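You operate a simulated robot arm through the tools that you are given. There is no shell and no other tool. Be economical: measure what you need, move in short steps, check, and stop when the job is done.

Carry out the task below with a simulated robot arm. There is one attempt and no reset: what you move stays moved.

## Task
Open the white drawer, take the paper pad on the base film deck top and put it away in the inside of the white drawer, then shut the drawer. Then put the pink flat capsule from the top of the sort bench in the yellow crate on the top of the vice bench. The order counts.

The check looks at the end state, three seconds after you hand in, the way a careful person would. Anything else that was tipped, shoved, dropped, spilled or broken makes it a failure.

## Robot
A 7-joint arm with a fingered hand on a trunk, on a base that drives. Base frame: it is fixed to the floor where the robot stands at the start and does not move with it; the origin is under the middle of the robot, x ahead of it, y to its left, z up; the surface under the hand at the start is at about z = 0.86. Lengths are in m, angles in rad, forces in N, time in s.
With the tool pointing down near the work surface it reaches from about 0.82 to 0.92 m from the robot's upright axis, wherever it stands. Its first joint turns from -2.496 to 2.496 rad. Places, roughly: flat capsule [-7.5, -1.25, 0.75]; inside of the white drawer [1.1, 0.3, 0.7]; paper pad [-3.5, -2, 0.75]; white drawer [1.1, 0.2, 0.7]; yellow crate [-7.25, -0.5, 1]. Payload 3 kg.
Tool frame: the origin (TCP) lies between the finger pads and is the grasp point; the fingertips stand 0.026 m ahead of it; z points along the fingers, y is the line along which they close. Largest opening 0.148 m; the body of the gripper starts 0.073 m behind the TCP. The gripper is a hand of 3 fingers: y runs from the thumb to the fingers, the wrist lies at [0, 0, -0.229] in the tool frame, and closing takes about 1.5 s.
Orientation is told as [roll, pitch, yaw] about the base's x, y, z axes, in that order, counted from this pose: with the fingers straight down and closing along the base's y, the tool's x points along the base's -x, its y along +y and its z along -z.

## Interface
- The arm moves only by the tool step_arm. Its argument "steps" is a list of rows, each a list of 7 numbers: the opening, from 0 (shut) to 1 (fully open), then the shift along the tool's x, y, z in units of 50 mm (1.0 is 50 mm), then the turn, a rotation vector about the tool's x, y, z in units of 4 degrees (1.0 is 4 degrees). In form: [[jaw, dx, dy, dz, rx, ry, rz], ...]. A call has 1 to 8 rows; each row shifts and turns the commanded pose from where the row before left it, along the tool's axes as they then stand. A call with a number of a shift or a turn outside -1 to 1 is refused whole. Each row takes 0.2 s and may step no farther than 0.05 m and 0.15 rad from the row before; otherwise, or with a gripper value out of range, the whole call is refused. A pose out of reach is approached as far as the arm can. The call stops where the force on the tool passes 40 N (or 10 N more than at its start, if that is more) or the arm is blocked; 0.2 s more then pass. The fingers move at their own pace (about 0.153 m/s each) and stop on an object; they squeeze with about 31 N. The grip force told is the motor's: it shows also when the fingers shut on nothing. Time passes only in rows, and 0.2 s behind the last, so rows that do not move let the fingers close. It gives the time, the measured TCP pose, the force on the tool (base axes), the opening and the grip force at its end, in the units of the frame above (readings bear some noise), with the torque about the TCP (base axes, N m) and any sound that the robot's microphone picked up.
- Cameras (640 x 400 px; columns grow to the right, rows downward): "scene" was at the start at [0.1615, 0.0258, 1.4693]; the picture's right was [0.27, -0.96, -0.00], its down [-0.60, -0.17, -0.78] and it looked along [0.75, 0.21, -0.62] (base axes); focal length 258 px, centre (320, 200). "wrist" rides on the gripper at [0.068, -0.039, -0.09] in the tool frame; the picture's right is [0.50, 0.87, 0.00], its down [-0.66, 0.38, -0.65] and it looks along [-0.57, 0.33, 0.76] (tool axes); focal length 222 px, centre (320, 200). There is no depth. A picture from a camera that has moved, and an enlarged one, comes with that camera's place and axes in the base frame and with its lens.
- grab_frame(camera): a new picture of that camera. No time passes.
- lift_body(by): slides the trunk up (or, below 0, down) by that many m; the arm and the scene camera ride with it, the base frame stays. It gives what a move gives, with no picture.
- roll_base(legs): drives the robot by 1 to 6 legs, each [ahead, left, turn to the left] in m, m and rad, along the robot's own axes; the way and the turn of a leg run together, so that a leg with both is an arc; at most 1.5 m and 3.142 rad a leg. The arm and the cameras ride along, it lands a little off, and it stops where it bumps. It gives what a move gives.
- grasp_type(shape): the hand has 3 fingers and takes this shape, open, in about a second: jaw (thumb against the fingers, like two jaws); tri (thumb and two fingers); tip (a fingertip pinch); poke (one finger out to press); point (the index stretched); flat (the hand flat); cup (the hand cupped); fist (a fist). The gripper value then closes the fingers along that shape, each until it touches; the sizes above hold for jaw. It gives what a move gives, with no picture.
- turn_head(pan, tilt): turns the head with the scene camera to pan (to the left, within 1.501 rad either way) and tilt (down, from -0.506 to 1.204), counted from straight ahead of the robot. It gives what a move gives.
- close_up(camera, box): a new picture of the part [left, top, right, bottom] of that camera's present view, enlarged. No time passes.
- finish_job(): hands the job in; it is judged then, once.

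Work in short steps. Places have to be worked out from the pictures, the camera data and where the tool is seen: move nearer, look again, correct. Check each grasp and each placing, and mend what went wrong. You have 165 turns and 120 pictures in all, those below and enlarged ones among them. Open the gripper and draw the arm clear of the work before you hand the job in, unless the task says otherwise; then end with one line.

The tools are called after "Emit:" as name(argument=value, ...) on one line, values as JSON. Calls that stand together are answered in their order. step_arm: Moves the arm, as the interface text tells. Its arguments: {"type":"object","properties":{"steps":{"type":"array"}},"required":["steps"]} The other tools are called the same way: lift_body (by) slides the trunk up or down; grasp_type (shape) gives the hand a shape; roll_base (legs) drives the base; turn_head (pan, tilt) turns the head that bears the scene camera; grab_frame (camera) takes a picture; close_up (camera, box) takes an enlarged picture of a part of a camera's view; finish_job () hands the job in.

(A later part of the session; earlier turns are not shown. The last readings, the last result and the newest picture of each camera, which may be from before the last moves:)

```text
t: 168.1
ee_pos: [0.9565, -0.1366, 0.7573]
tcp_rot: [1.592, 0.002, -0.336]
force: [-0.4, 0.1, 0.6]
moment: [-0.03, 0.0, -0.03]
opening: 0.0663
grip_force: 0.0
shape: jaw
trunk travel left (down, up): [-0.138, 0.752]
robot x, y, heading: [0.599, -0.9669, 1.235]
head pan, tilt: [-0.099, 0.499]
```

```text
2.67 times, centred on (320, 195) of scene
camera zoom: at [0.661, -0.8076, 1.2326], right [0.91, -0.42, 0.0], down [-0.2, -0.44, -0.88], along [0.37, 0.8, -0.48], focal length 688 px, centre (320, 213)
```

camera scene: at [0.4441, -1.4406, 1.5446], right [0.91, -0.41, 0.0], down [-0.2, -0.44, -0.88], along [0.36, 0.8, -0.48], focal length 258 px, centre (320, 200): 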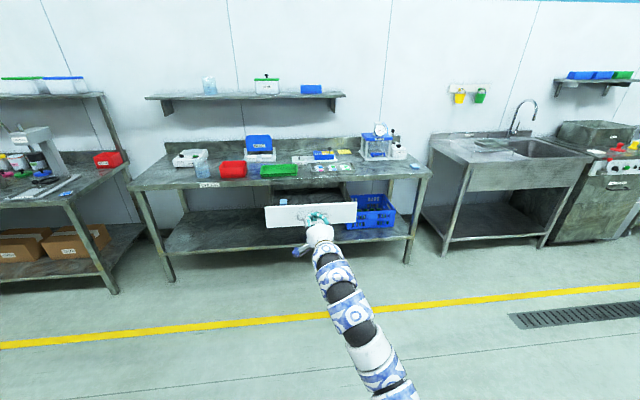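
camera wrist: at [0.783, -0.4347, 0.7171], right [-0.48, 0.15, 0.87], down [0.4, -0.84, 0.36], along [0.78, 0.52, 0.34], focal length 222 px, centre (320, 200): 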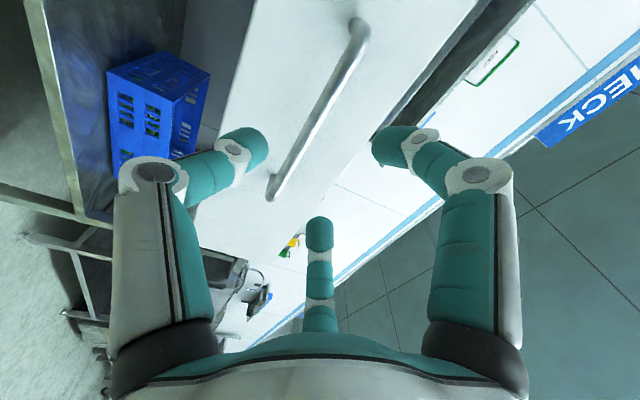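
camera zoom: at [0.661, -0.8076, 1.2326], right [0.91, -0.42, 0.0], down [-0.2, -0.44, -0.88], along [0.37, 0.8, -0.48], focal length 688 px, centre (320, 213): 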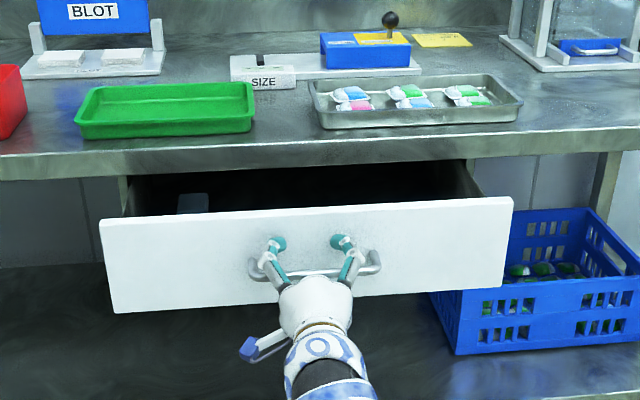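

It slides shut. I drive 0.1 m more, then finish with the arm and its force guard.

Emit:
roll_base(legs=[[0.1, 0, 0]])

Emit:
step_arm(steps=[[0.45, 0, 0, 0.3, 0, 0, 0], [0.45, 0, 0, 0.3, 0, 0, 0], [0.45, 0, 0, 0.3, 0, 0, 0], [0.45, 0, 0, 0.3, 0, 0, 0], [0.45, 0, 0, 0.3, 0, 0, 0], [0.45, 0, 0, 0.3, 0, 0, 0]])

Emit:
close_up(camera="scene", box=[200, 120, 440, 270])

```text
t: 169.2
ee_pos: [0.9873, -0.0422, 0.7577]
tcp_rot: [1.592, 0.003, -0.337]
force: [-0.3, 0.0, 1.2]
moment: [0.0, 0.01, -0.02]
opening: 0.0668
grip_force: 0.1
shape: jaw
trunk travel left (down, up): [-0.138, 0.752]
robot x, y, heading: [0.6314, -0.8746, 1.243]
head pan, tilt: [-0.099, 0.499]
```

```text
t: 170.3
ee_pos: [1.008, 0.0163, 0.7616]
tcp_rot: [1.597, 0.001, -0.337]
force: [-8.7, -30.4, -2.4]
moment: [-0.87, 0.17, 0.42]
opening: 0.0689
grip_force: 0.0
shape: jaw
trunk travel left (down, up): [-0.138, 0.752]
robot x, y, heading: [0.6301, -0.8735, 1.245]
head pan, tilt: [-0.099, 0.499]
stopped in row 5: the force on the tool passed its limit at 67 N (the readings are from after the stop); the commanded pose is now the measured one
```

```text
2.67 times, centred on (320, 195) of scene
camera zoom: at [0.693, -0.7148, 1.2328], right [0.91, -0.42, 0.0], down [-0.2, -0.43, -0.88], along [0.37, 0.8, -0.48], focal length 688 px, centre (320, 213)
```

zoom: 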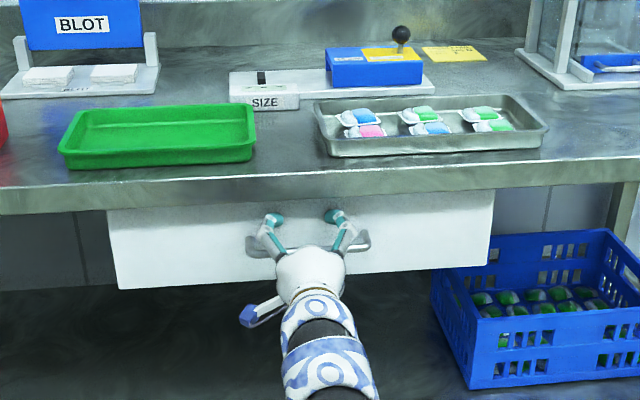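

The drawer is shut (TCP back at the original contact position, 67 N stop). I withdraw straight back and check it stays.

Emit:
step_arm(steps=[[0.45, 0, 0, -0.5, 0, 0, 0], [0.45, 0, 0, -0.7, 0, 0, 0], [0.45, 0, 0, -0.7, 0, 0, 0], [0.45, 0, 0, 0, 0, 0, 0]])

Emit:
roll_base(legs=[[-0.6, 0, 0]])

Emit:
close_up(camera="scene", box=[200, 100, 440, 250])

```text
t: 171.3
ee_pos: [0.9778, -0.0713, 0.7565]
tcp_rot: [1.594, 0.001, -0.337]
force: [0.2, 0.0, -0.1]
moment: [-0.01, 0.03, 0.04]
opening: 0.0086
grip_force: 30.5
shape: jaw
trunk travel left (down, up): [-0.138, 0.752]
robot x, y, heading: [0.6297, -0.8724, 1.24]
head pan, tilt: [-0.099, 0.499]
```

```text
t: 174.7
ee_pos: [0.7855, -0.6348, 0.756]
tcp_rot: [1.596, 0.001, -0.339]
force: [0.3, -0.3, 0.2]
moment: [0.06, -0.04, -0.02]
opening: 0.0087
grip_force: 30.6
shape: jaw
trunk travel left (down, up): [-0.138, 0.752]
robot x, y, heading: [0.4362, -1.4316, 1.242]
head pan, tilt: [-0.099, 0.499]
```

```text
2.67 times, centred on (320, 175) of scene
camera zoom: at [0.501, -1.2738, 1.2326], right [0.91, -0.42, 0.0], down [-0.2, -0.43, -0.88], along [0.37, 0.8, -0.48], focal length 688 px, centre (320, 267)
```

zoom: 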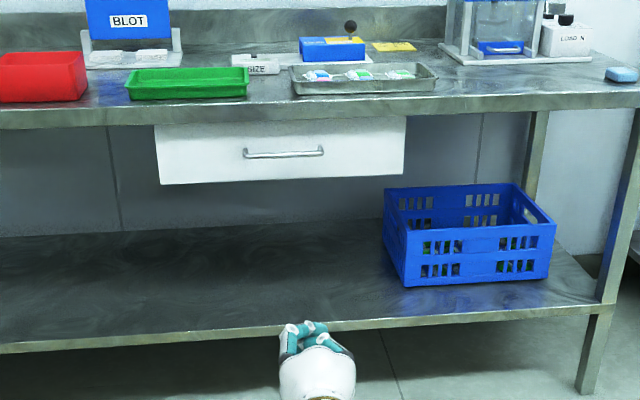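

The hand had closed while withdrawing; I check closely whether the drawer is still fully shut.

Emit:
close_up(camera="scene", box=[250, 130, 362, 200])

Emit:
grab_frame(camera="wrist")

```text
5.71 times, centred on (306, 165) of scene
camera zoom: at [0.501, -1.2738, 1.2326], right [0.91, -0.42, 0.0], down [-0.2, -0.43, -0.88], along [0.37, 0.8, -0.48], focal length 1474 px, centre (400, 400)
```

zoom: 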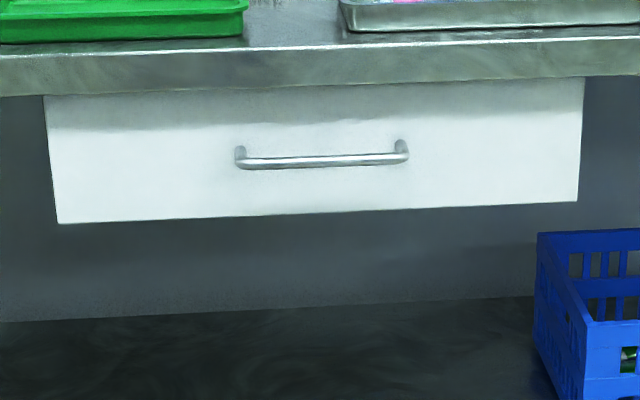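

```text
51 pictures are left
camera wrist: at [0.6926, -0.6962, 0.7155], right [-0.48, 0.15, 0.87], down [0.4, -0.84, 0.36], along [0.78, 0.52, 0.34], focal length 222 px, centre (320, 200)
```

wrist: 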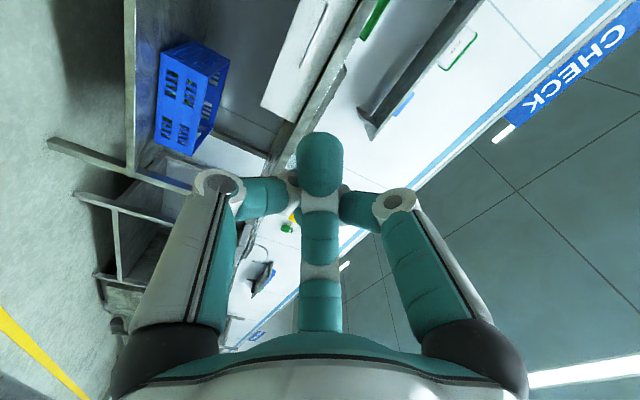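

The lip's shadow on the panel is as at the start, so the drawer is shut. I raise the trunk, open the hand and turn it downward again.

Emit:
lift_body(by=0.35)

Emit:
step_arm(steps=[[1, 0, 0, 0, 1, 1, -1], [1, 0, 0, 0, 1, 1, -1], [1, 0, 0, 0, 1, 1, -1], [1, 0, 0, 0, 1, 1, -1], [1, 0, 0, 0, 1, 1, -1], [1, 0, 0, 0, 1, 1, -1], [1, 0, 0, 0, 1, 1, -1], [1, 0, 0, 0, 1, 1, -1]])

Emit:
step_arm(steps=[[1, 0, 0, 0, 1, 1, -1], [1, 0, 0, 0, 1, 1, -1], [1, 0, 0, 0, 1, 1, -1], [1, 0, 0, 0, 1, 1, -1], [1, 0, 0, 0, 1, 1, -1], [1, 0, 0, 0, 1, 1, -1], [1, 0, 0, 0, 1, 1, -1], [1, 0, 0, 0, 1, 1, -1]])

Emit:
step_arm(steps=[[1, 0, 0, 0, 1, 1, -1], [1, 0, 0, 0, 0.32, 0.32, -0.32], [1, 0, 0, 0, 0, 0, 0]])

Emit:
roll_base(legs=[[-0.2, 0, 0], [0, 0, 1.57], [1.4, 0, 0], [1.4, 0, 0]])

Emit:
turn_head(pan=0.2, tilt=0.25)

Emit:
grab_frame(camera="scene")

```text
t: 178.1
ee_pos: [0.7863, -0.6335, 1.1059]
tcp_rot: [1.595, 0.0, -0.339]
force: [1.1, 0.2, -0.8]
moment: [-0.03, 0.01, 0.0]
opening: 0.0085
grip_force: 30.6
shape: jaw
trunk travel left (down, up): [-0.488, 0.402]
robot x, y, heading: [0.4371, -1.4373, 1.241]
head pan, tilt: [-0.099, 0.499]
```

```text
t: 179.9
ee_pos: [0.786, -0.6341, 1.1068]
tcp_rot: [0.873, -0.352, 0.374]
force: [-0.4, -0.1, 0.6]
moment: [0.0, -0.04, 0.0]
opening: 0.1477
grip_force: 0.1
shape: jaw
trunk travel left (down, up): [-0.488, 0.402]
robot x, y, heading: [0.4334, -1.4348, 1.237]
head pan, tilt: [-0.099, 0.499]
```

```text
t: 181.7
ee_pos: [0.7849, -0.6354, 1.1069]
tcp_rot: [0.458, -0.304, 0.785]
force: [0.0, 0.6, 1.0]
moment: [-0.01, -0.02, 0.0]
opening: 0.148
grip_force: 0.0
shape: jaw
out of reach, approached as far as the arm can: row 5, 6, 7, 8
trunk travel left (down, up): [-0.488, 0.402]
robot x, y, heading: [0.4374, -1.4365, 1.239]
head pan, tilt: [-0.099, 0.499]
```

```text
t: 182.5
ee_pos: [0.7839, -0.6368, 1.0958]
tcp_rot: [0.43, -0.296, 0.813]
force: [0.5, -0.4, -0.5]
moment: [-0.03, 0.01, 0.01]
opening: 0.1482
grip_force: 0.0
shape: jaw
out of reach, approached as far as the arm can: row 1, 2
trunk travel left (down, up): [-0.488, 0.402]
robot x, y, heading: [0.44, -1.4371, 1.24]
head pan, tilt: [-0.099, 0.499]
```

```text
t: 201.1
ee_pos: [-3.0854, -0.446, 1.0969]
tcp_rot: [0.431, -0.297, 2.416]
force: [0.0, 1.3, 0.5]
moment: [0.0, 0.01, -0.02]
opening: 0.1481
grip_force: 0.1
shape: jaw
trunk travel left (down, up): [-0.488, 0.402]
robot x, y, heading: [-2.2778, -0.7648, 2.84]
head pan, tilt: [-0.099, 0.499]
```

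```text
t: 201.9
ee_pos: [-3.0857, -0.4456, 1.0955]
tcp_rot: [0.432, -0.297, 2.416]
force: [0.0, -0.6, 0.6]
moment: [0.01, 0.01, -0.01]
opening: 0.148
grip_force: 0.1
shape: jaw
trunk travel left (down, up): [-0.488, 0.402]
robot x, y, heading: [-2.2785, -0.7624, 2.84]
head pan, tilt: [0.201, 0.25]
```

```text
50 pictures are left
camera scene: at [-2.4475, -0.7294, 1.6057], right [0.1, 0.99, 0.0], down [0.25, -0.03, -0.97], along [-0.96, 0.1, -0.25], focal length 258 px, centre (320, 200)
```

scene: 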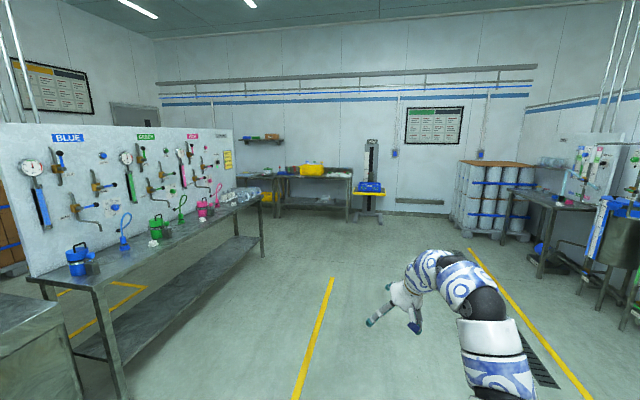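

Far end: the yellow crate bench is visible. The tool is still tilted ~30° because the arm was too folded; I extend along the tool axis and finish turning it down.

Emit:
step_arm(steps=[[1, 0, 0, 0.8, 0, 0, 0], [1, 0, 0, 0.8, 0, 0, 0], [1, 0, 0, 0, 1, 1, -1], [1, 0, 0, 0, 1, 1, -1], [1, 0, 0, 0, 1, 1, -1], [1, 0, 0, 0, 1, 1, -1], [1, 0, 0, 0, 1, 1, -1], [1, 0, 0, 0, 0.3, 0.3, -0.3]])

Emit:
close_up(camera="scene", box=[200, 130, 400, 255])

```text
t: 203.7
ee_pos: [-3.1249, -0.4577, 1.0265]
tcp_rot: [-0.018, -0.006, 2.856]
force: [-0.2, -0.2, -0.3]
moment: [-0.01, -0.01, -0.02]
opening: 0.1479
grip_force: 0.1
shape: jaw
trunk travel left (down, up): [-0.488, 0.402]
robot x, y, heading: [-2.2791, -0.7662, 2.842]
head pan, tilt: [0.201, 0.25]
```

```text
3.20 times, centred on (300, 192) of scene
camera zoom: at [-2.4476, -0.7297, 1.6057], right [0.1, 0.99, 0.0], down [0.25, -0.02, -0.97], along [-0.96, 0.1, -0.25], focal length 826 px, centre (384, 224)
```

zoom: 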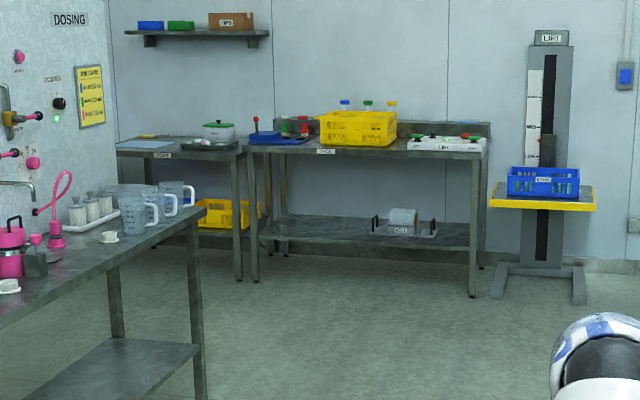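

Tool is down. I drive further to ~1.9 m before the far benches and look.

Emit:
roll_base(legs=[[1.5, 0, 0], [1.3, 0, 0]])

Emit:
turn_head(pan=0.45, tilt=0.4)

Emit:
grab_frame(camera="scene")

```text
t: 217.2
ee_pos: [-5.8253, 0.2965, 1.0272]
tcp_rot: [-0.016, -0.009, 2.878]
force: [-0.4, 0.1, 0.0]
moment: [-0.01, 0.0, -0.03]
opening: 0.1481
grip_force: 0.0
shape: jaw
trunk travel left (down, up): [-0.488, 0.402]
robot x, y, heading: [-4.9737, 0.0078, 2.862]
head pan, tilt: [0.201, 0.25]
```

```text
t: 218.0
ee_pos: [-5.8251, 0.2956, 1.0271]
tcp_rot: [-0.016, -0.008, 2.877]
force: [-0.6, -0.6, -0.5]
moment: [0.02, 0.02, 0.03]
opening: 0.1479
grip_force: 0.0
shape: jaw
trunk travel left (down, up): [-0.488, 0.402]
robot x, y, heading: [-4.9727, 0.0063, 2.861]
head pan, tilt: [0.45, 0.4]
```

```text
48 pictures are left
camera scene: at [-5.1403, 0.0161, 1.5918], right [-0.17, 0.99, 0.0], down [0.38, 0.07, -0.92], along [-0.91, -0.16, -0.39], focal length 258 px, centre (320, 200)
```

scene: 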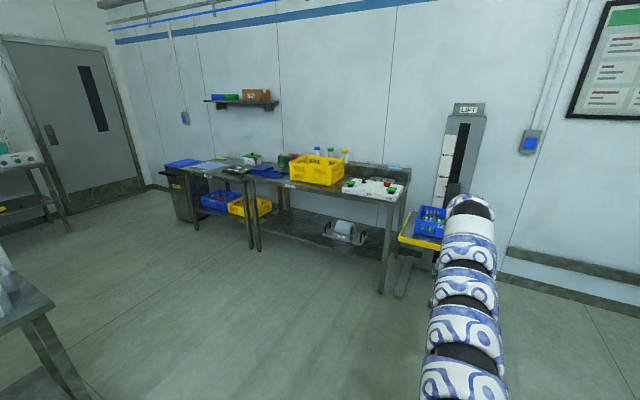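

Both benches are in view. Zoom on the sort bench (left) and crate.

Emit:
close_up(camera="scene", box=[160, 130, 420, 290])

Emit:
close_up(camera="scene", box=[170, 140, 300, 220])

```text
2.46 times, centred on (290, 210) of scene
camera zoom: at [-5.1403, 0.0161, 1.5918], right [-0.17, 0.99, 0.0], down [0.38, 0.07, -0.92], along [-0.91, -0.16, -0.39], focal length 635 px, centre (394, 175)
```

zoom: 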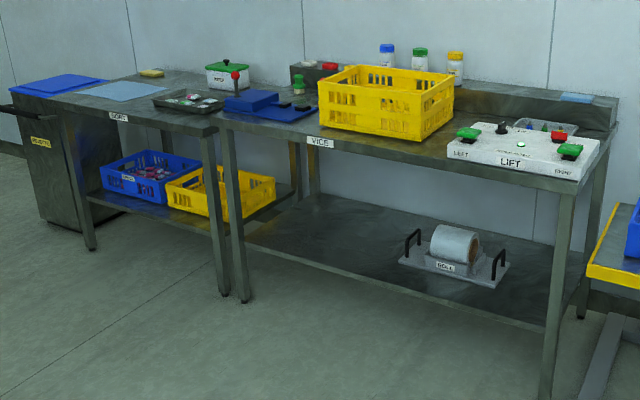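

```text
4.92 times, centred on (235, 180) of scene
camera zoom: at [-5.1403, 0.0161, 1.5918], right [-0.17, 0.99, 0.0], down [0.38, 0.07, -0.92], along [-0.91, -0.16, -0.39], focal length 1270 px, centre (738, 298)
```

zoom: 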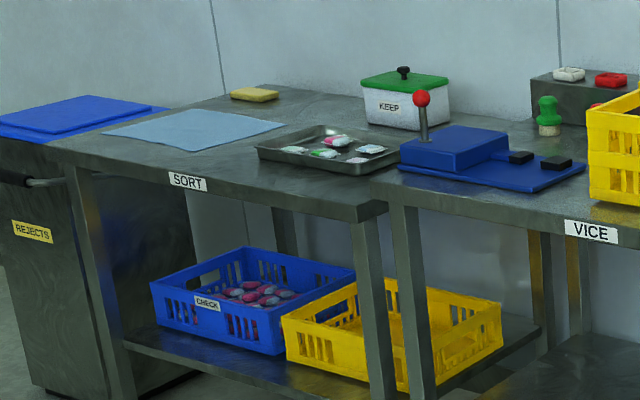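

Tray with capsules is at ≈(-7.50,-1.27), crate centre ≈(-7.36,-0.41). I raise the hand, drive ahead and then sidestep left in front of the sort bench.

Emit:
lift_body(by=0.17)

Emit:
roll_base(legs=[[0, 0, -0.05], [0.9, 0, 0], [0, 1.0, 0], [0, 1.05, 0]])

Emit:
turn_head(pan=0.0, tilt=0.6)

Emit:
grab_frame(camera="scene")

Emit:
grab_frame(camera="wrist")

```text
t: 219.9
ee_pos: [-5.826, 0.2958, 1.1968]
tcp_rot: [-0.015, -0.01, 2.879]
force: [0.3, 1.1, -0.5]
moment: [0.02, 0.04, -0.02]
opening: 0.1477
grip_force: 0.2
shape: jaw
trunk travel left (down, up): [-0.658, 0.232]
robot x, y, heading: [-4.9718, 0.006, 2.863]
head pan, tilt: [0.45, 0.4]
```

```text
t: 234.8
ee_pos: [-7.3134, -1.3025, 1.1969]
tcp_rot: [-0.016, -0.008, 2.833]
force: [0.5, 0.1, 0.4]
moment: [0.05, 0.02, 0.03]
opening: 0.1479
grip_force: 0.1
shape: jaw
trunk travel left (down, up): [-0.658, 0.232]
robot x, y, heading: [-6.4722, -1.6313, 2.818]
head pan, tilt: [0.45, 0.4]
```

```text
t: 235.7
ee_pos: [-7.3136, -1.3023, 1.1966]
tcp_rot: [-0.014, -0.008, 2.831]
force: [0.7, -0.7, -0.6]
moment: [-0.01, -0.02, 0.01]
opening: 0.1479
grip_force: 0.0
shape: jaw
trunk travel left (down, up): [-0.658, 0.232]
robot x, y, heading: [-6.4703, -1.6281, 2.821]
head pan, tilt: [0.0, 0.6]
```

```text
45 pictures are left
camera scene: at [-6.6334, -1.5745, 1.7436], right [0.32, 0.95, 0.0], down [0.54, -0.18, -0.83], along [-0.78, 0.26, -0.56], focal length 258 px, centre (320, 200)
```

scene: 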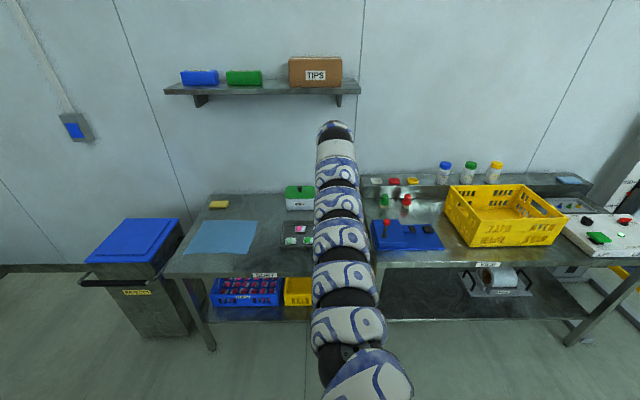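

```text
44 pictures are left
camera wrist: at [-7.2362, -1.288, 1.2875], right [0.21, -0.98, -0.02], down [-0.74, -0.17, 0.65], along [-0.64, -0.12, -0.76], focal length 222 px, centre (320, 200)
```

wrist: 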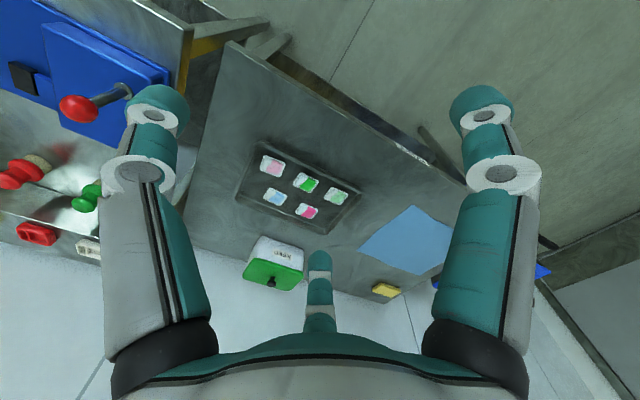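

Tray with five sachets is visible. I zoom to tell the pink one.

Emit:
close_up(camera="wrist", box=[220, 130, 380, 230])

Emit:
close_up(camera="scene", box=[160, 170, 360, 295])

```text
4.00 times, centred on (300, 180) of wrist
camera zoom: at [-7.2362, -1.288, 1.2875], right [0.21, -0.98, -0.02], down [-0.74, -0.17, 0.65], along [-0.64, -0.12, -0.76], focal length 888 px, centre (400, 280)
```

zoom: 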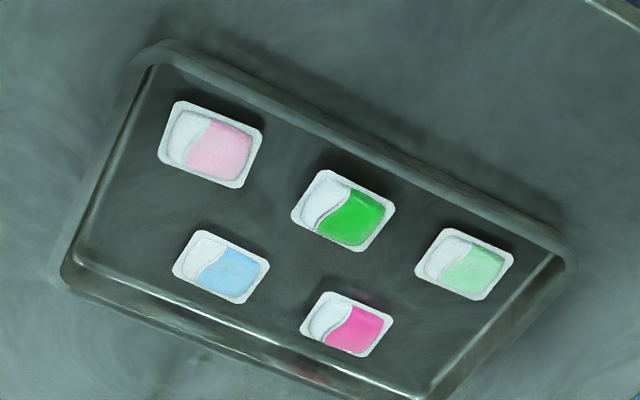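

```text
3.20 times, centred on (260, 232) of scene
camera zoom: at [-6.6334, -1.5745, 1.7436], right [0.32, 0.95, 0.0], down [0.54, -0.18, -0.83], along [-0.78, 0.26, -0.56], focal length 826 px, centre (512, 96)
```

zoom: 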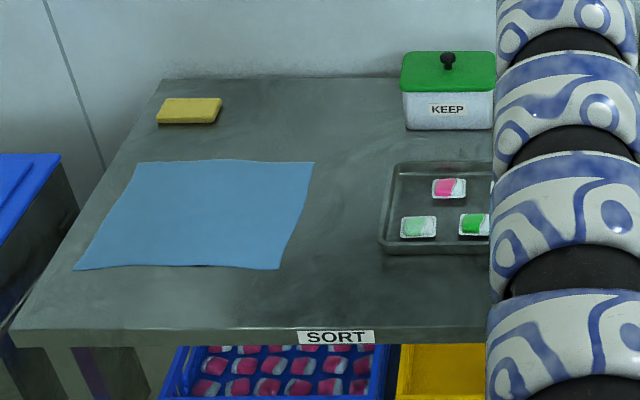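

Two pinks: a pale one at ≈(-7.515,-1.23) and a vivid one at ≈(-7.63,-1.33). I must tell which is the "flat" one, so I move nearer for a lower-angle look.

Emit:
roll_base(legs=[[0.1, 0, 0]])

Emit:
lift_body(by=-0.15)

Emit:
close_up(camera="wrist", box=[200, 60, 440, 210])

```text
t: 236.9
ee_pos: [-7.4088, -1.2713, 1.195]
tcp_rot: [-0.016, -0.007, 2.832]
force: [-1.4, 0.1, 0.5]
moment: [-0.01, -0.03, -0.02]
opening: 0.148
grip_force: 0.1
shape: jaw
trunk travel left (down, up): [-0.658, 0.232]
robot x, y, heading: [-6.5674, -1.5995, 2.812]
head pan, tilt: [0.0, 0.6]
```

```text
t: 238.6
ee_pos: [-7.4067, -1.273, 1.0474]
tcp_rot: [-0.016, -0.01, 2.832]
force: [-0.4, 0.8, 0.3]
moment: [-0.01, -0.01, 0.03]
opening: 0.1479
grip_force: 0.1
shape: jaw
trunk travel left (down, up): [-0.508, 0.382]
robot x, y, heading: [-6.5678, -1.6009, 2.816]
head pan, tilt: [0.0, 0.6]
```

```text
2.67 times, centred on (320, 135) of wrist
camera zoom: at [-7.3299, -1.2572, 1.1375], right [0.21, -0.98, -0.02], down [-0.74, -0.17, 0.65], along [-0.64, -0.13, -0.76], focal length 592 px, centre (320, 373)
```

zoom: 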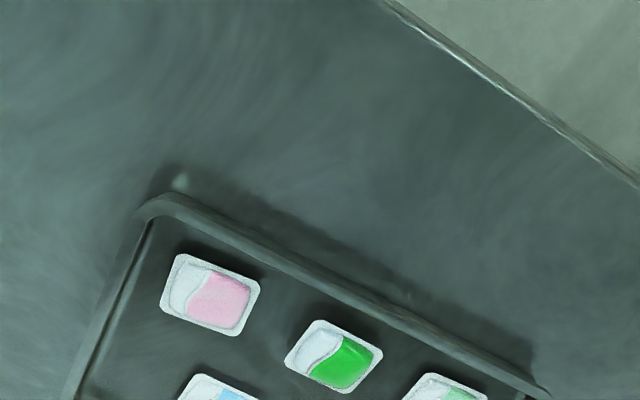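

Emit:
close_up(camera="wrist", box=[230, 140, 430, 265])

```text
3.20 times, centred on (330, 202) of wrist
camera zoom: at [-7.3299, -1.2572, 1.1375], right [0.21, -0.98, -0.02], down [-0.74, -0.17, 0.65], along [-0.64, -0.13, -0.76], focal length 711 px, centre (288, 192)
```

zoom: 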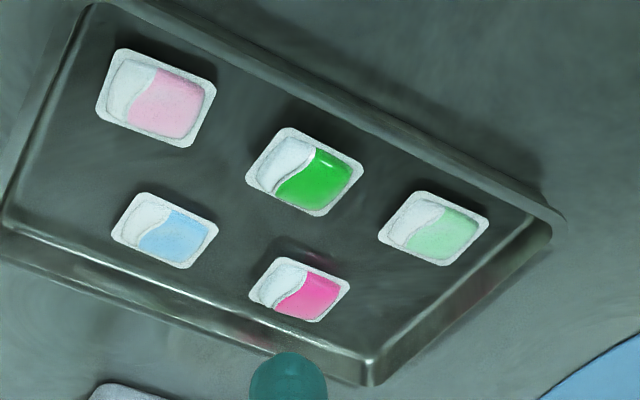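

The three pale capsules have shrunken, flat bodies while the two vivid ones are plump; the pale pink also matches the given place. So the target is the pale pink one at ≈(-7.521,-1.233). I rotate the tool 40° (thumb to the tray-corner side), narrow the opening and drive 0.12 m ahead.

Emit:
step_arm(steps=[[0.42, 0, 0, 0, 0, 0, 1], [0.42, 0, 0, 0, 0, 0, 1], [0.42, 0, 0, 0, 0, 0, 1], [0.42, 0, 0, 0, 0, 0, 1], [0.42, 0, 0, 0, 0, 0, 1], [0.42, 0, 0, 0, 0, 0, 1], [0.42, 0, 0, 0, 0, 0, 1], [0.42, 0, 0, 0, 0, 0, 1]])

Emit:
step_arm(steps=[[0.42, 0, 0, 0, 0, 0, 1], [0.42, 0, 0, 0, 0, 0, 1], [0.42, 0, 0, 0, 0, 0, 0]])

Emit:
roll_base(legs=[[0.12, 0, 0]])

Emit:
grab_frame(camera="wrist")

```text
t: 240.4
ee_pos: [-7.407, -1.2718, 1.0468]
tcp_rot: [-0.007, -0.017, 2.272]
force: [-0.3, -0.4, 0.3]
moment: [0.01, 0.02, -0.01]
opening: 0.0629
grip_force: 0.0
shape: jaw
trunk travel left (down, up): [-0.508, 0.382]
robot x, y, heading: [-6.5634, -1.598, 2.815]
head pan, tilt: [0.0, 0.6]
```

```text
t: 241.2
ee_pos: [-7.4066, -1.2722, 1.0473]
tcp_rot: [-0.008, -0.018, 2.132]
force: [0.9, -0.4, 0.3]
moment: [0.01, -0.01, 0.01]
opening: 0.0625
grip_force: 0.1
shape: jaw
trunk travel left (down, up): [-0.508, 0.382]
robot x, y, heading: [-6.5657, -1.5972, 2.822]
head pan, tilt: [0.0, 0.6]
```

```text
t: 242.5
ee_pos: [-7.5221, -1.2344, 1.0481]
tcp_rot: [-0.006, -0.015, 2.137]
force: [-0.7, 0.6, -0.2]
moment: [0.02, 0.01, -0.01]
opening: 0.0624
grip_force: 0.1
shape: jaw
trunk travel left (down, up): [-0.508, 0.382]
robot x, y, heading: [-6.6803, -1.5581, 2.818]
head pan, tilt: [0.0, 0.6]
```

```text
39 pictures are left
camera wrist: at [-7.4524, -1.2729, 1.1361], right [-0.46, -0.89, -0.01], down [-0.67, 0.34, 0.66], along [-0.58, 0.32, -0.75], focal length 222 px, centre (320, 200)
```

wrist: 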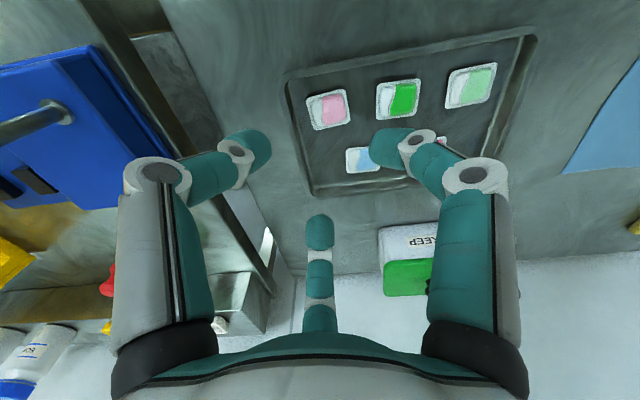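

Now lower the trunk 0.10 and refine the position.

Emit:
lift_body(by=-0.1)

Emit:
grab_frame(camera="wrist")

```text
t: 243.8
ee_pos: [-7.5205, -1.2354, 0.948]
tcp_rot: [-0.007, -0.019, 2.138]
force: [-0.1, -0.1, 0.0]
moment: [0.0, 0.04, 0.0]
opening: 0.0626
grip_force: 0.1
shape: jaw
trunk travel left (down, up): [-0.408, 0.482]
robot x, y, heading: [-6.6808, -1.5585, 2.822]
head pan, tilt: [0.0, 0.6]
```

```text
38 pictures are left
camera wrist: at [-7.4517, -1.2732, 1.0368], right [-0.46, -0.89, -0.01], down [-0.67, 0.34, 0.66], along [-0.58, 0.32, -0.75], focal length 222 px, centre (320, 200)
```

wrist: 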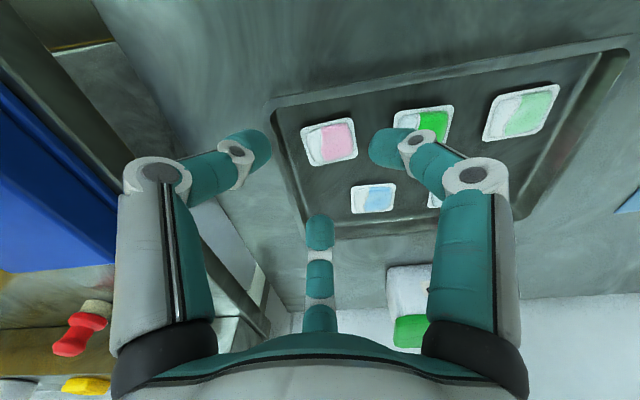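

The thumb points to the pod's corner as planned; pod is about 12 mm further. I correct and lower another 4 cm.

Emit:
step_arm(steps=[[0.42, -0.13, 0.2, 0, 0, 0, 0], [0.42, 0, 0, 0.4, 0, 0, 0], [0.42, 0, 0, 0.4, 0, 0, 0], [0.42, 0, 0, 0, 0, 0, 0]])

Emit:
grab_frame(camera="wrist")

```text
t: 244.8
ee_pos: [-7.5317, -1.2338, 0.9073]
tcp_rot: [-0.006, -0.015, 2.134]
force: [-0.3, 0.0, 0.2]
moment: [0.02, 0.0, 0.0]
opening: 0.0628
grip_force: 0.1
shape: jaw
trunk travel left (down, up): [-0.408, 0.482]
robot x, y, heading: [-6.6805, -1.5615, 2.819]
head pan, tilt: [0.0, 0.6]
```

```text
37 pictures are left
camera wrist: at [-7.4621, -1.2719, 0.9966], right [-0.46, -0.89, -0.01], down [-0.67, 0.34, 0.66], along [-0.58, 0.32, -0.75], focal length 222 px, centre (320, 200)
```

wrist: 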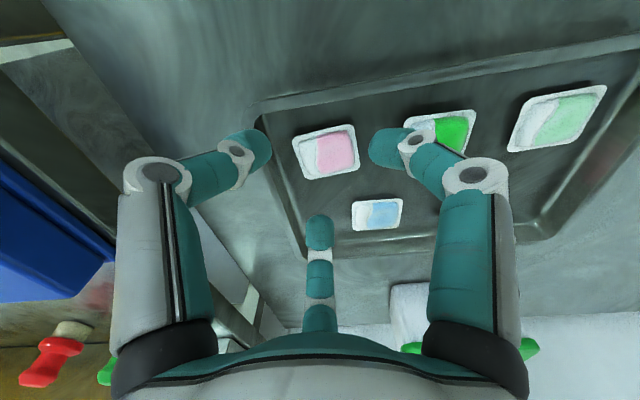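

The thumb may be over the tray rim; I zoom in to measure the clearances.

Emit:
close_up(camera="wrist", box=[220, 80, 460, 250])

```text
2.35 times, centred on (340, 165) of wrist
camera zoom: at [-7.4621, -1.2719, 0.9966], right [-0.46, -0.89, -0.01], down [-0.67, 0.34, 0.66], along [-0.58, 0.32, -0.75], focal length 523 px, centre (273, 282)
```

zoom: 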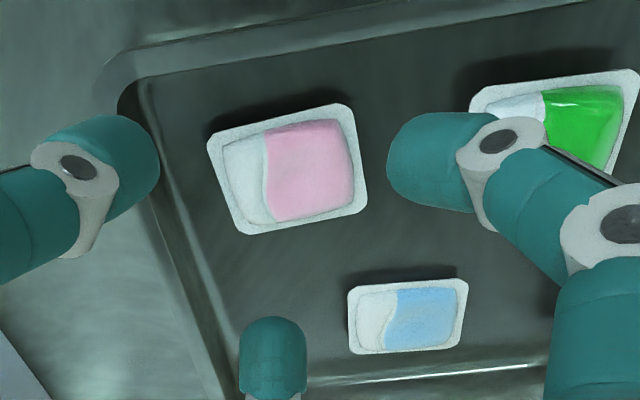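

Only the end wall (to the robot's right) is tight. A further +30° turn puts a gap between fingers toward that wall with a finger on another corner. I do that at this height.

Emit:
step_arm(steps=[[0.42, 0, 0, 0, 0, 0, 1], [0.42, 0, 0, 0, 0, 0, 1], [0.42, 0, 0, 0, 0, 0, 1], [0.42, 0, 0, 0, 0, 0, 1], [0.42, 0, 0, 0, 0, 0, 1], [0.4, 0, 0, 0, 0, 0, 1], [0.4, 0, 0, 0, 0, 0, 1], [0.4, 0, 0, 0, 0, 0, 0.5]])

Emit:
close_up(camera="wrist", box=[200, 70, 440, 240])

```text
t: 246.6
ee_pos: [-7.5322, -1.2351, 0.908]
tcp_rot: [0.001, -0.017, 1.611]
force: [-0.5, 0.2, 0.1]
moment: [-0.01, 0.03, 0.0]
opening: 0.0596
grip_force: 0.1
shape: jaw
trunk travel left (down, up): [-0.408, 0.482]
robot x, y, heading: [-6.6807, -1.5606, 2.819]
head pan, tilt: [0.0, 0.6]
```

```text
2.35 times, centred on (320, 155) of wrist
camera zoom: at [-7.4912, -1.3021, 0.9964], right [-0.85, -0.53, -0.01], down [-0.4, 0.63, 0.67], along [-0.35, 0.57, -0.75], focal length 523 px, centre (320, 306)
```

zoom: 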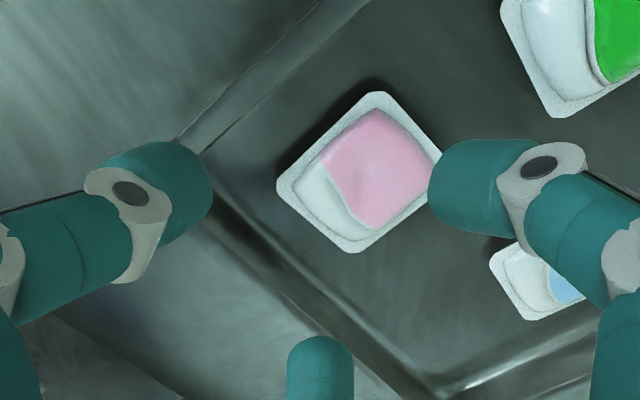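

Comparing all views, the pod is consistent only at z≈0.82 with centre ≈(-7.551,-1.227) (the sort bench is lower than assumed). I drive 0.025 m forward, set opening 0.47, and look again lower.

Emit:
roll_base(legs=[[0.025, 0, 0]])

Emit:
step_arm(steps=[[0.47, 0, 0, 0, 0, 0, 0], [0.47, 0, 0, 0, 0, 0, 0]])

Emit:
lift_body(by=-0.025)

Emit:
close_up(camera="wrist", box=[200, 70, 440, 240])

```text
t: 247.4
ee_pos: [-7.5581, -1.2257, 0.907]
tcp_rot: [0.002, -0.018, 1.611]
force: [0.7, -0.7, 0.2]
moment: [0.01, 0.01, 0.0]
opening: 0.0595
grip_force: 0.0
shape: jaw
trunk travel left (down, up): [-0.408, 0.482]
robot x, y, heading: [-6.7043, -1.5537, 2.825]
head pan, tilt: [0.0, 0.6]
```

```text
t: 248.0
ee_pos: [-7.5586, -1.2253, 0.9067]
tcp_rot: [0.0, -0.017, 1.61]
force: [1.1, -1.0, 0.3]
moment: [0.0, 0.0, -0.02]
opening: 0.0692
grip_force: 0.1
shape: jaw
trunk travel left (down, up): [-0.408, 0.482]
robot x, y, heading: [-6.7018, -1.5538, 2.823]
head pan, tilt: [0.0, 0.6]
```

```text
t: 248.7
ee_pos: [-7.5565, -1.2256, 0.8833]
tcp_rot: [0.002, -0.019, 1.611]
force: [0.1, 0.6, 1.0]
moment: [-0.02, 0.0, -0.03]
opening: 0.0689
grip_force: 0.1
shape: jaw
trunk travel left (down, up): [-0.383, 0.507]
robot x, y, heading: [-6.7057, -1.5528, 2.821]
head pan, tilt: [0.0, 0.6]
```

```text
2.35 times, centred on (320, 155) of wrist
camera zoom: at [-7.5152, -1.2941, 0.9714], right [-0.84, -0.54, -0.01], down [-0.4, 0.63, 0.67], along [-0.35, 0.57, -0.75], focal length 523 px, centre (320, 306)
```

zoom: 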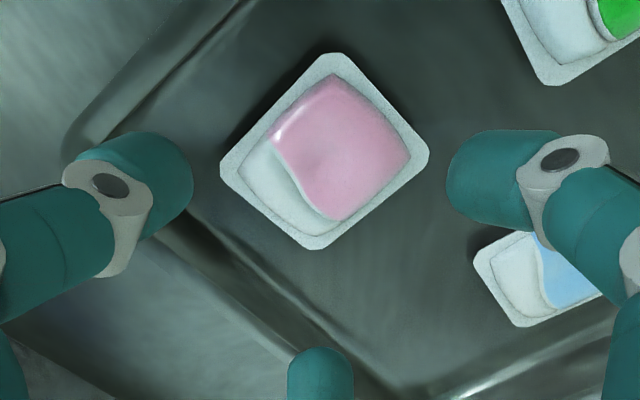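

Pod is nicely centred with its corner at the middle finger. I descend 3 cm and check clearance.

Emit:
step_arm(steps=[[0.47, 0.03, 0, 0.3, 0, 0, 0], [0.47, 0, 0, 0.3, 0, 0, 0], [0.47, 0, 0, 0, 0, 0, 0]])

Emit:
close_up(camera="wrist", box=[200, 90, 440, 260])

```text
t: 249.5
ee_pos: [-7.5578, -1.2273, 0.8527]
tcp_rot: [0.002, -0.017, 1.612]
force: [-0.4, -1.0, 1.1]
moment: [0.01, 0.03, 0.0]
opening: 0.069
grip_force: 0.0
shape: jaw
trunk travel left (down, up): [-0.383, 0.507]
robot x, y, heading: [-6.7075, -1.5542, 2.818]
head pan, tilt: [0.0, 0.6]
```

```text
2.35 times, centred on (320, 175) of wrist
camera zoom: at [-7.5155, -1.2952, 0.9412], right [-0.84, -0.53, -0.01], down [-0.4, 0.63, 0.67], along [-0.35, 0.57, -0.75], focal length 523 px, centre (320, 259)
```

zoom: 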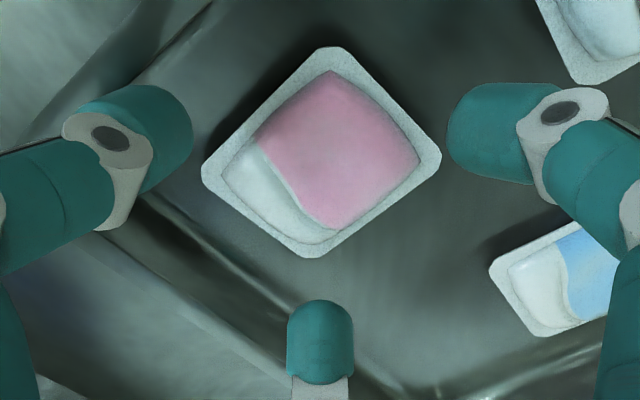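

All three fingers look inside the tray. Descend another 12 mm in small steps, reading force.

Emit:
step_arm(steps=[[0.47, 0, 0, 0.08, 0, 0, 0], [0.47, 0, 0, 0.08, 0, 0, 0], [0.47, 0, 0, 0.08, 0, 0, 0]])

Emit:
close_up(camera="wrist", box=[200, 90, 440, 260])

```text
t: 250.3
ee_pos: [-7.5572, -1.227, 0.8399]
tcp_rot: [0.002, -0.019, 1.612]
force: [0.4, 0.0, 0.3]
moment: [0.0, -0.01, 0.01]
opening: 0.0692
grip_force: 0.0
shape: jaw
trunk travel left (down, up): [-0.383, 0.507]
robot x, y, heading: [-6.7047, -1.5548, 2.821]
head pan, tilt: [0.0, 0.6]
```

```text
2.35 times, centred on (320, 175) of wrist
camera zoom: at [-7.5155, -1.2951, 0.9291], right [-0.84, -0.54, -0.01], down [-0.4, 0.63, 0.67], along [-0.35, 0.57, -0.75], focal length 523 px, centre (320, 259)
```

zoom: 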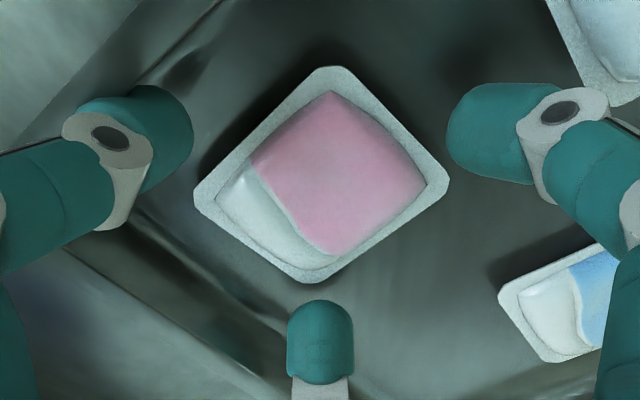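

No contact yet; continue down.

Emit:
step_arm(steps=[[0.47, 0, 0, 0.08, 0, 0, 0], [0.47, 0, 0, 0.06, 0, 0, 0]])

Emit:
close_up(camera="wrist", box=[200, 90, 440, 260])

```text
t: 250.9
ee_pos: [-7.5561, -1.2262, 0.8343]
tcp_rot: [0.004, -0.016, 1.612]
force: [-3.1, 1.6, 3.1]
moment: [-0.02, -0.15, 0.07]
opening: 0.0681
grip_force: 0.1
shape: jaw
trunk travel left (down, up): [-0.383, 0.507]
robot x, y, heading: [-6.7066, -1.5524, 2.818]
head pan, tilt: [0.0, 0.6]
```

```text
2.35 times, centred on (320, 175) of wrist
camera zoom: at [-7.5151, -1.2944, 0.9224], right [-0.85, -0.53, -0.01], down [-0.4, 0.63, 0.67], along [-0.35, 0.57, -0.75], focal length 523 px, centre (320, 259)
```

zoom: 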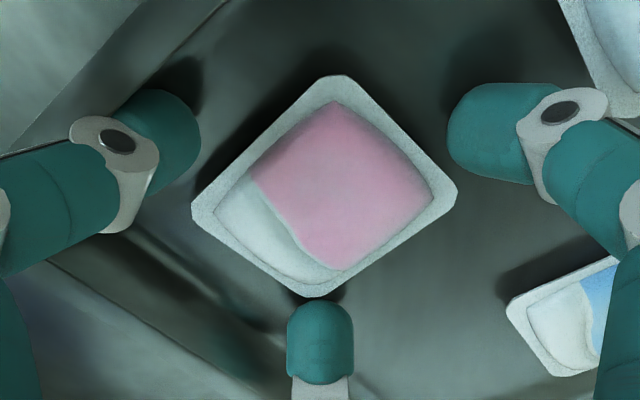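

The thumb lightly touches the tray's sloping wall. I narrow the opening a bit, shift slightly, and lower 3 mm more.

Emit:
step_arm(steps=[[0.42, 0.05, 0.03, 0, 0, 0, 0], [0.42, 0, 0, 0, 0, 0, 0], [0.42, 0, 0, 0.06, 0, 0, 0]])

Emit:
close_up(camera="wrist", box=[200, 90, 440, 260])

```text
t: 251.7
ee_pos: [-7.5599, -1.2311, 0.8321]
tcp_rot: [0.003, -0.017, 1.612]
force: [-1.5, -0.5, 8.2]
moment: [-0.27, 0.1, 0.01]
opening: 0.0626
grip_force: 0.1
shape: jaw
trunk travel left (down, up): [-0.383, 0.507]
robot x, y, heading: [-6.703, -1.5511, 2.82]
head pan, tilt: [0.0, 0.6]
```

```text
2.35 times, centred on (320, 175) of wrist
camera zoom: at [-7.5168, -1.2977, 0.9201], right [-0.84, -0.54, -0.01], down [-0.4, 0.63, 0.67], along [-0.35, 0.57, -0.75], focal length 523 px, centre (320, 259)
```

zoom: 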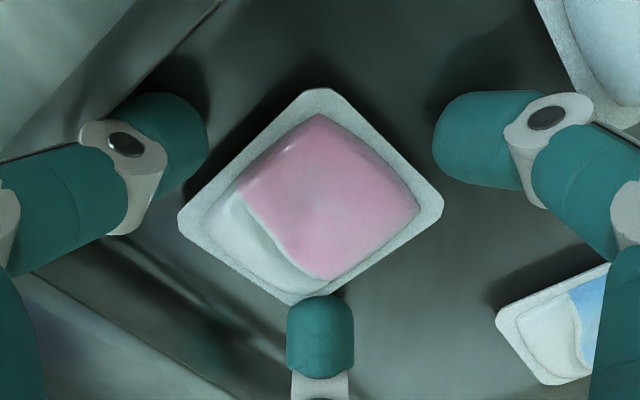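

Tips are at the tray floor with the corner at the middle finger. I raise 1.5 mm and close.

Emit:
step_arm(steps=[[0.42, 0, 0, -0.03, 0, 0, 0], [0.3, 0, 0, 0, 0, 0, 0], [0.2, 0, 0, 0, 0, 0, 0], [0.1, 0, 0, 0, 0, 0, 0], [0, 0, 0, 0, 0, 0, 0], [0, 0, 0, 0, 0, 0, 0]])

Emit:
close_up(camera="wrist", box=[200, 90, 440, 260])

```text
t: 253.1
ee_pos: [-7.557, -1.2294, 0.8322]
tcp_rot: [0.003, -0.017, 1.612]
force: [0.5, -0.5, 6.0]
moment: [-0.01, -0.04, 0.0]
opening: 0.042
grip_force: 31.2
shape: jaw
trunk travel left (down, up): [-0.383, 0.507]
robot x, y, heading: [-6.7064, -1.5538, 2.817]
head pan, tilt: [0.0, 0.6]
```

```text
2.35 times, centred on (320, 175) of wrist
camera zoom: at [-7.5166, -1.2973, 0.9212], right [-0.84, -0.54, -0.01], down [-0.4, 0.63, 0.67], along [-0.35, 0.57, -0.75], focal length 523 px, centre (320, 259)
```

zoom: 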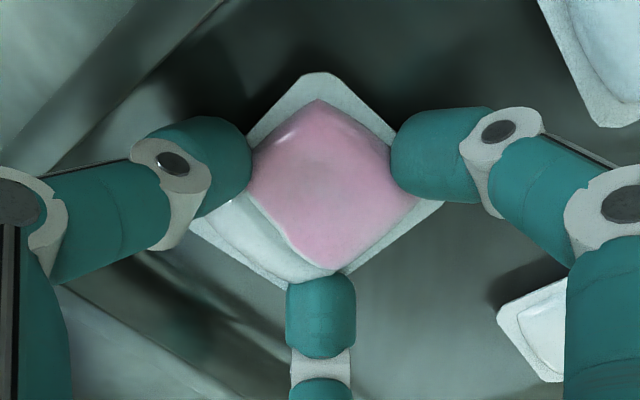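

Gripped at 42 mm. I lift 5 cm and check.

Emit:
step_arm(steps=[[0, 0, 0, -0.2, 0, 0, 0], [0, 0, 0, -0.4, 0, 0, 0], [0, 0, 0, -0.4, 0, 0, 0], [0, 0, 0, 0, 0, 0, 0]])

Emit:
grab_frame(camera="wrist")

```text
t: 254.1
ee_pos: [-7.5589, -1.2296, 0.8816]
tcp_rot: [0.0, -0.016, 1.61]
force: [-0.1, -0.1, 0.0]
moment: [0.0, -0.02, -0.01]
opening: 0.0279
grip_force: 31.1
shape: jaw
trunk travel left (down, up): [-0.383, 0.507]
robot x, y, heading: [-6.7019, -1.5549, 2.824]
head pan, tilt: [0.0, 0.6]
```

```text
28 pictures are left
camera wrist: at [-7.5175, -1.298, 0.9706], right [-0.84, -0.53, -0.01], down [-0.4, 0.63, 0.67], along [-0.35, 0.57, -0.75], focal length 222 px, centre (320, 200)
```

wrist: 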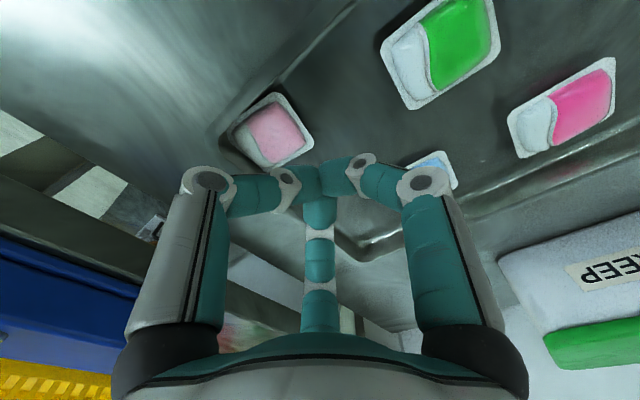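

It slipped out on lifting and lies near the tray's corner. I zoom to see how it lies.

Emit:
close_up(camera="wrist", box=[200, 70, 360, 180])

```text
3.64 times, centred on (280, 125) of wrist
camera zoom: at [-7.5175, -1.298, 0.9706], right [-0.84, -0.53, -0.01], down [-0.4, 0.63, 0.67], along [-0.35, 0.57, -0.75], focal length 808 px, centre (466, 473)
```

zoom: 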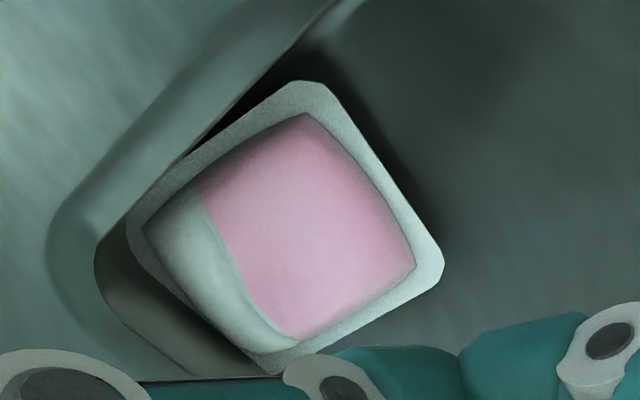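

The pod lies against the two walls. I'll drag it back to the open floor by pressing lightly on top with the closed fingertips: first move over it and lower.

Emit:
step_arm(steps=[[0, -0.16, -0.65, 0, 0, 0, 0], [0, 0, 0, 0.3, 0, 0, 0], [0, 0, 0, 0.1, 0, 0, 0], [0, 0, 0, 0.06, 0, 0, 0]])

Emit:
grab_frame(camera="wrist")

```text
t: 255.1
ee_pos: [-7.5263, -1.2205, 0.8585]
tcp_rot: [0.003, -0.017, 1.613]
force: [0.0, 0.7, 0.3]
moment: [0.01, -0.01, 0.0]
opening: 0.0281
grip_force: 30.9
shape: jaw
trunk travel left (down, up): [-0.383, 0.507]
robot x, y, heading: [-6.7019, -1.5604, 2.821]
head pan, tilt: [0.0, 0.6]
```

```text
26 pictures are left
camera wrist: at [-7.4847, -1.2879, 0.9472], right [-0.84, -0.54, -0.01], down [-0.4, 0.63, 0.67], along [-0.35, 0.57, -0.75], focal length 222 px, centre (320, 200)
```

wrist: 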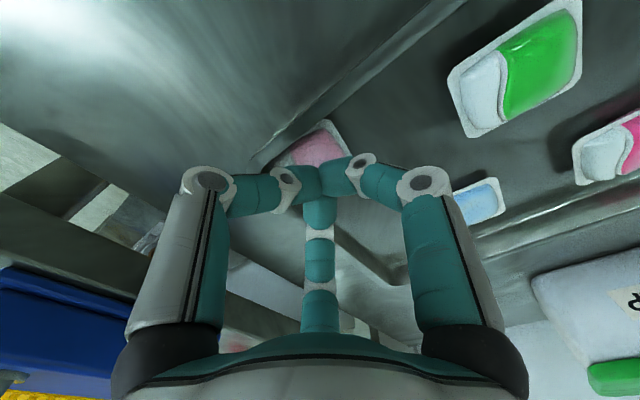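

The closed tips are just over the pod's edge. I lower to a light contact.

Emit:
step_arm(steps=[[0, 0.06, 0, 0.08, 0, 0, 0], [0, 0, 0, 0.06, 0, 0, 0]])

Emit:
step_arm(steps=[[0, 0, 0, 0.06, 0, 0, 0], [0, 0, 0, 0, 0, 0, 0]])

```text
t: 255.7
ee_pos: [-7.5273, -1.2233, 0.8531]
tcp_rot: [0.003, -0.017, 1.612]
force: [1.4, 0.6, 0.1]
moment: [0.0, 0.08, -0.03]
opening: 0.0281
grip_force: 30.6
shape: jaw
trunk travel left (down, up): [-0.383, 0.507]
robot x, y, heading: [-6.7044, -1.5517, 2.816]
head pan, tilt: [0.0, 0.6]
```

```text
t: 256.3
ee_pos: [-7.5269, -1.222, 0.8494]
tcp_rot: [0.002, -0.017, 1.611]
force: [1.2, 0.6, -0.4]
moment: [0.02, -0.02, -0.01]
opening: 0.028
grip_force: 31.2
shape: jaw
trunk travel left (down, up): [-0.383, 0.507]
robot x, y, heading: [-6.7022, -1.5523, 2.816]
head pan, tilt: [0.0, 0.6]
```

Emit:
step_arm(steps=[[0, 0, 0, 0.06, 0, 0, 0], [0, 0, 0, 0.06, 0, 0, 0], [0, 0, 0, 0, 0, 0, 0]])

Emit:
close_up(camera="wrist", box=[220, 90, 420, 230])

```text
t: 257.1
ee_pos: [-7.5259, -1.223, 0.844]
tcp_rot: [0.001, -0.016, 1.613]
force: [-0.3, 0.1, 0.2]
moment: [0.0, -0.01, -0.03]
opening: 0.028
grip_force: 31.1
shape: jaw
trunk travel left (down, up): [-0.383, 0.507]
robot x, y, heading: [-6.7025, -1.5525, 2.822]
head pan, tilt: [0.0, 0.6]
```

```text
2.86 times, centred on (320, 160) of wrist
camera zoom: at [-7.4843, -1.2905, 0.9322], right [-0.84, -0.54, -0.01], down [-0.4, 0.63, 0.67], along [-0.35, 0.57, -0.75], focal length 635 px, centre (320, 314)
```

zoom: 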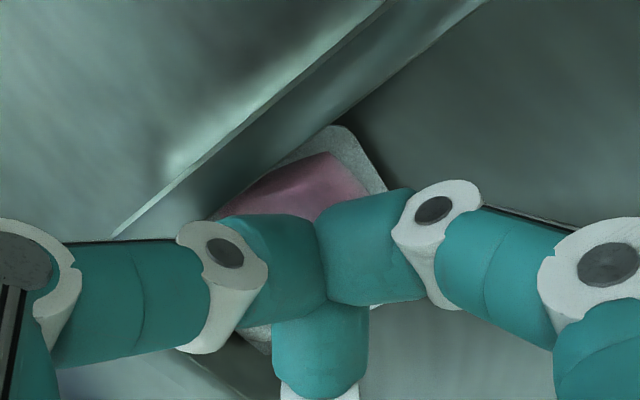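

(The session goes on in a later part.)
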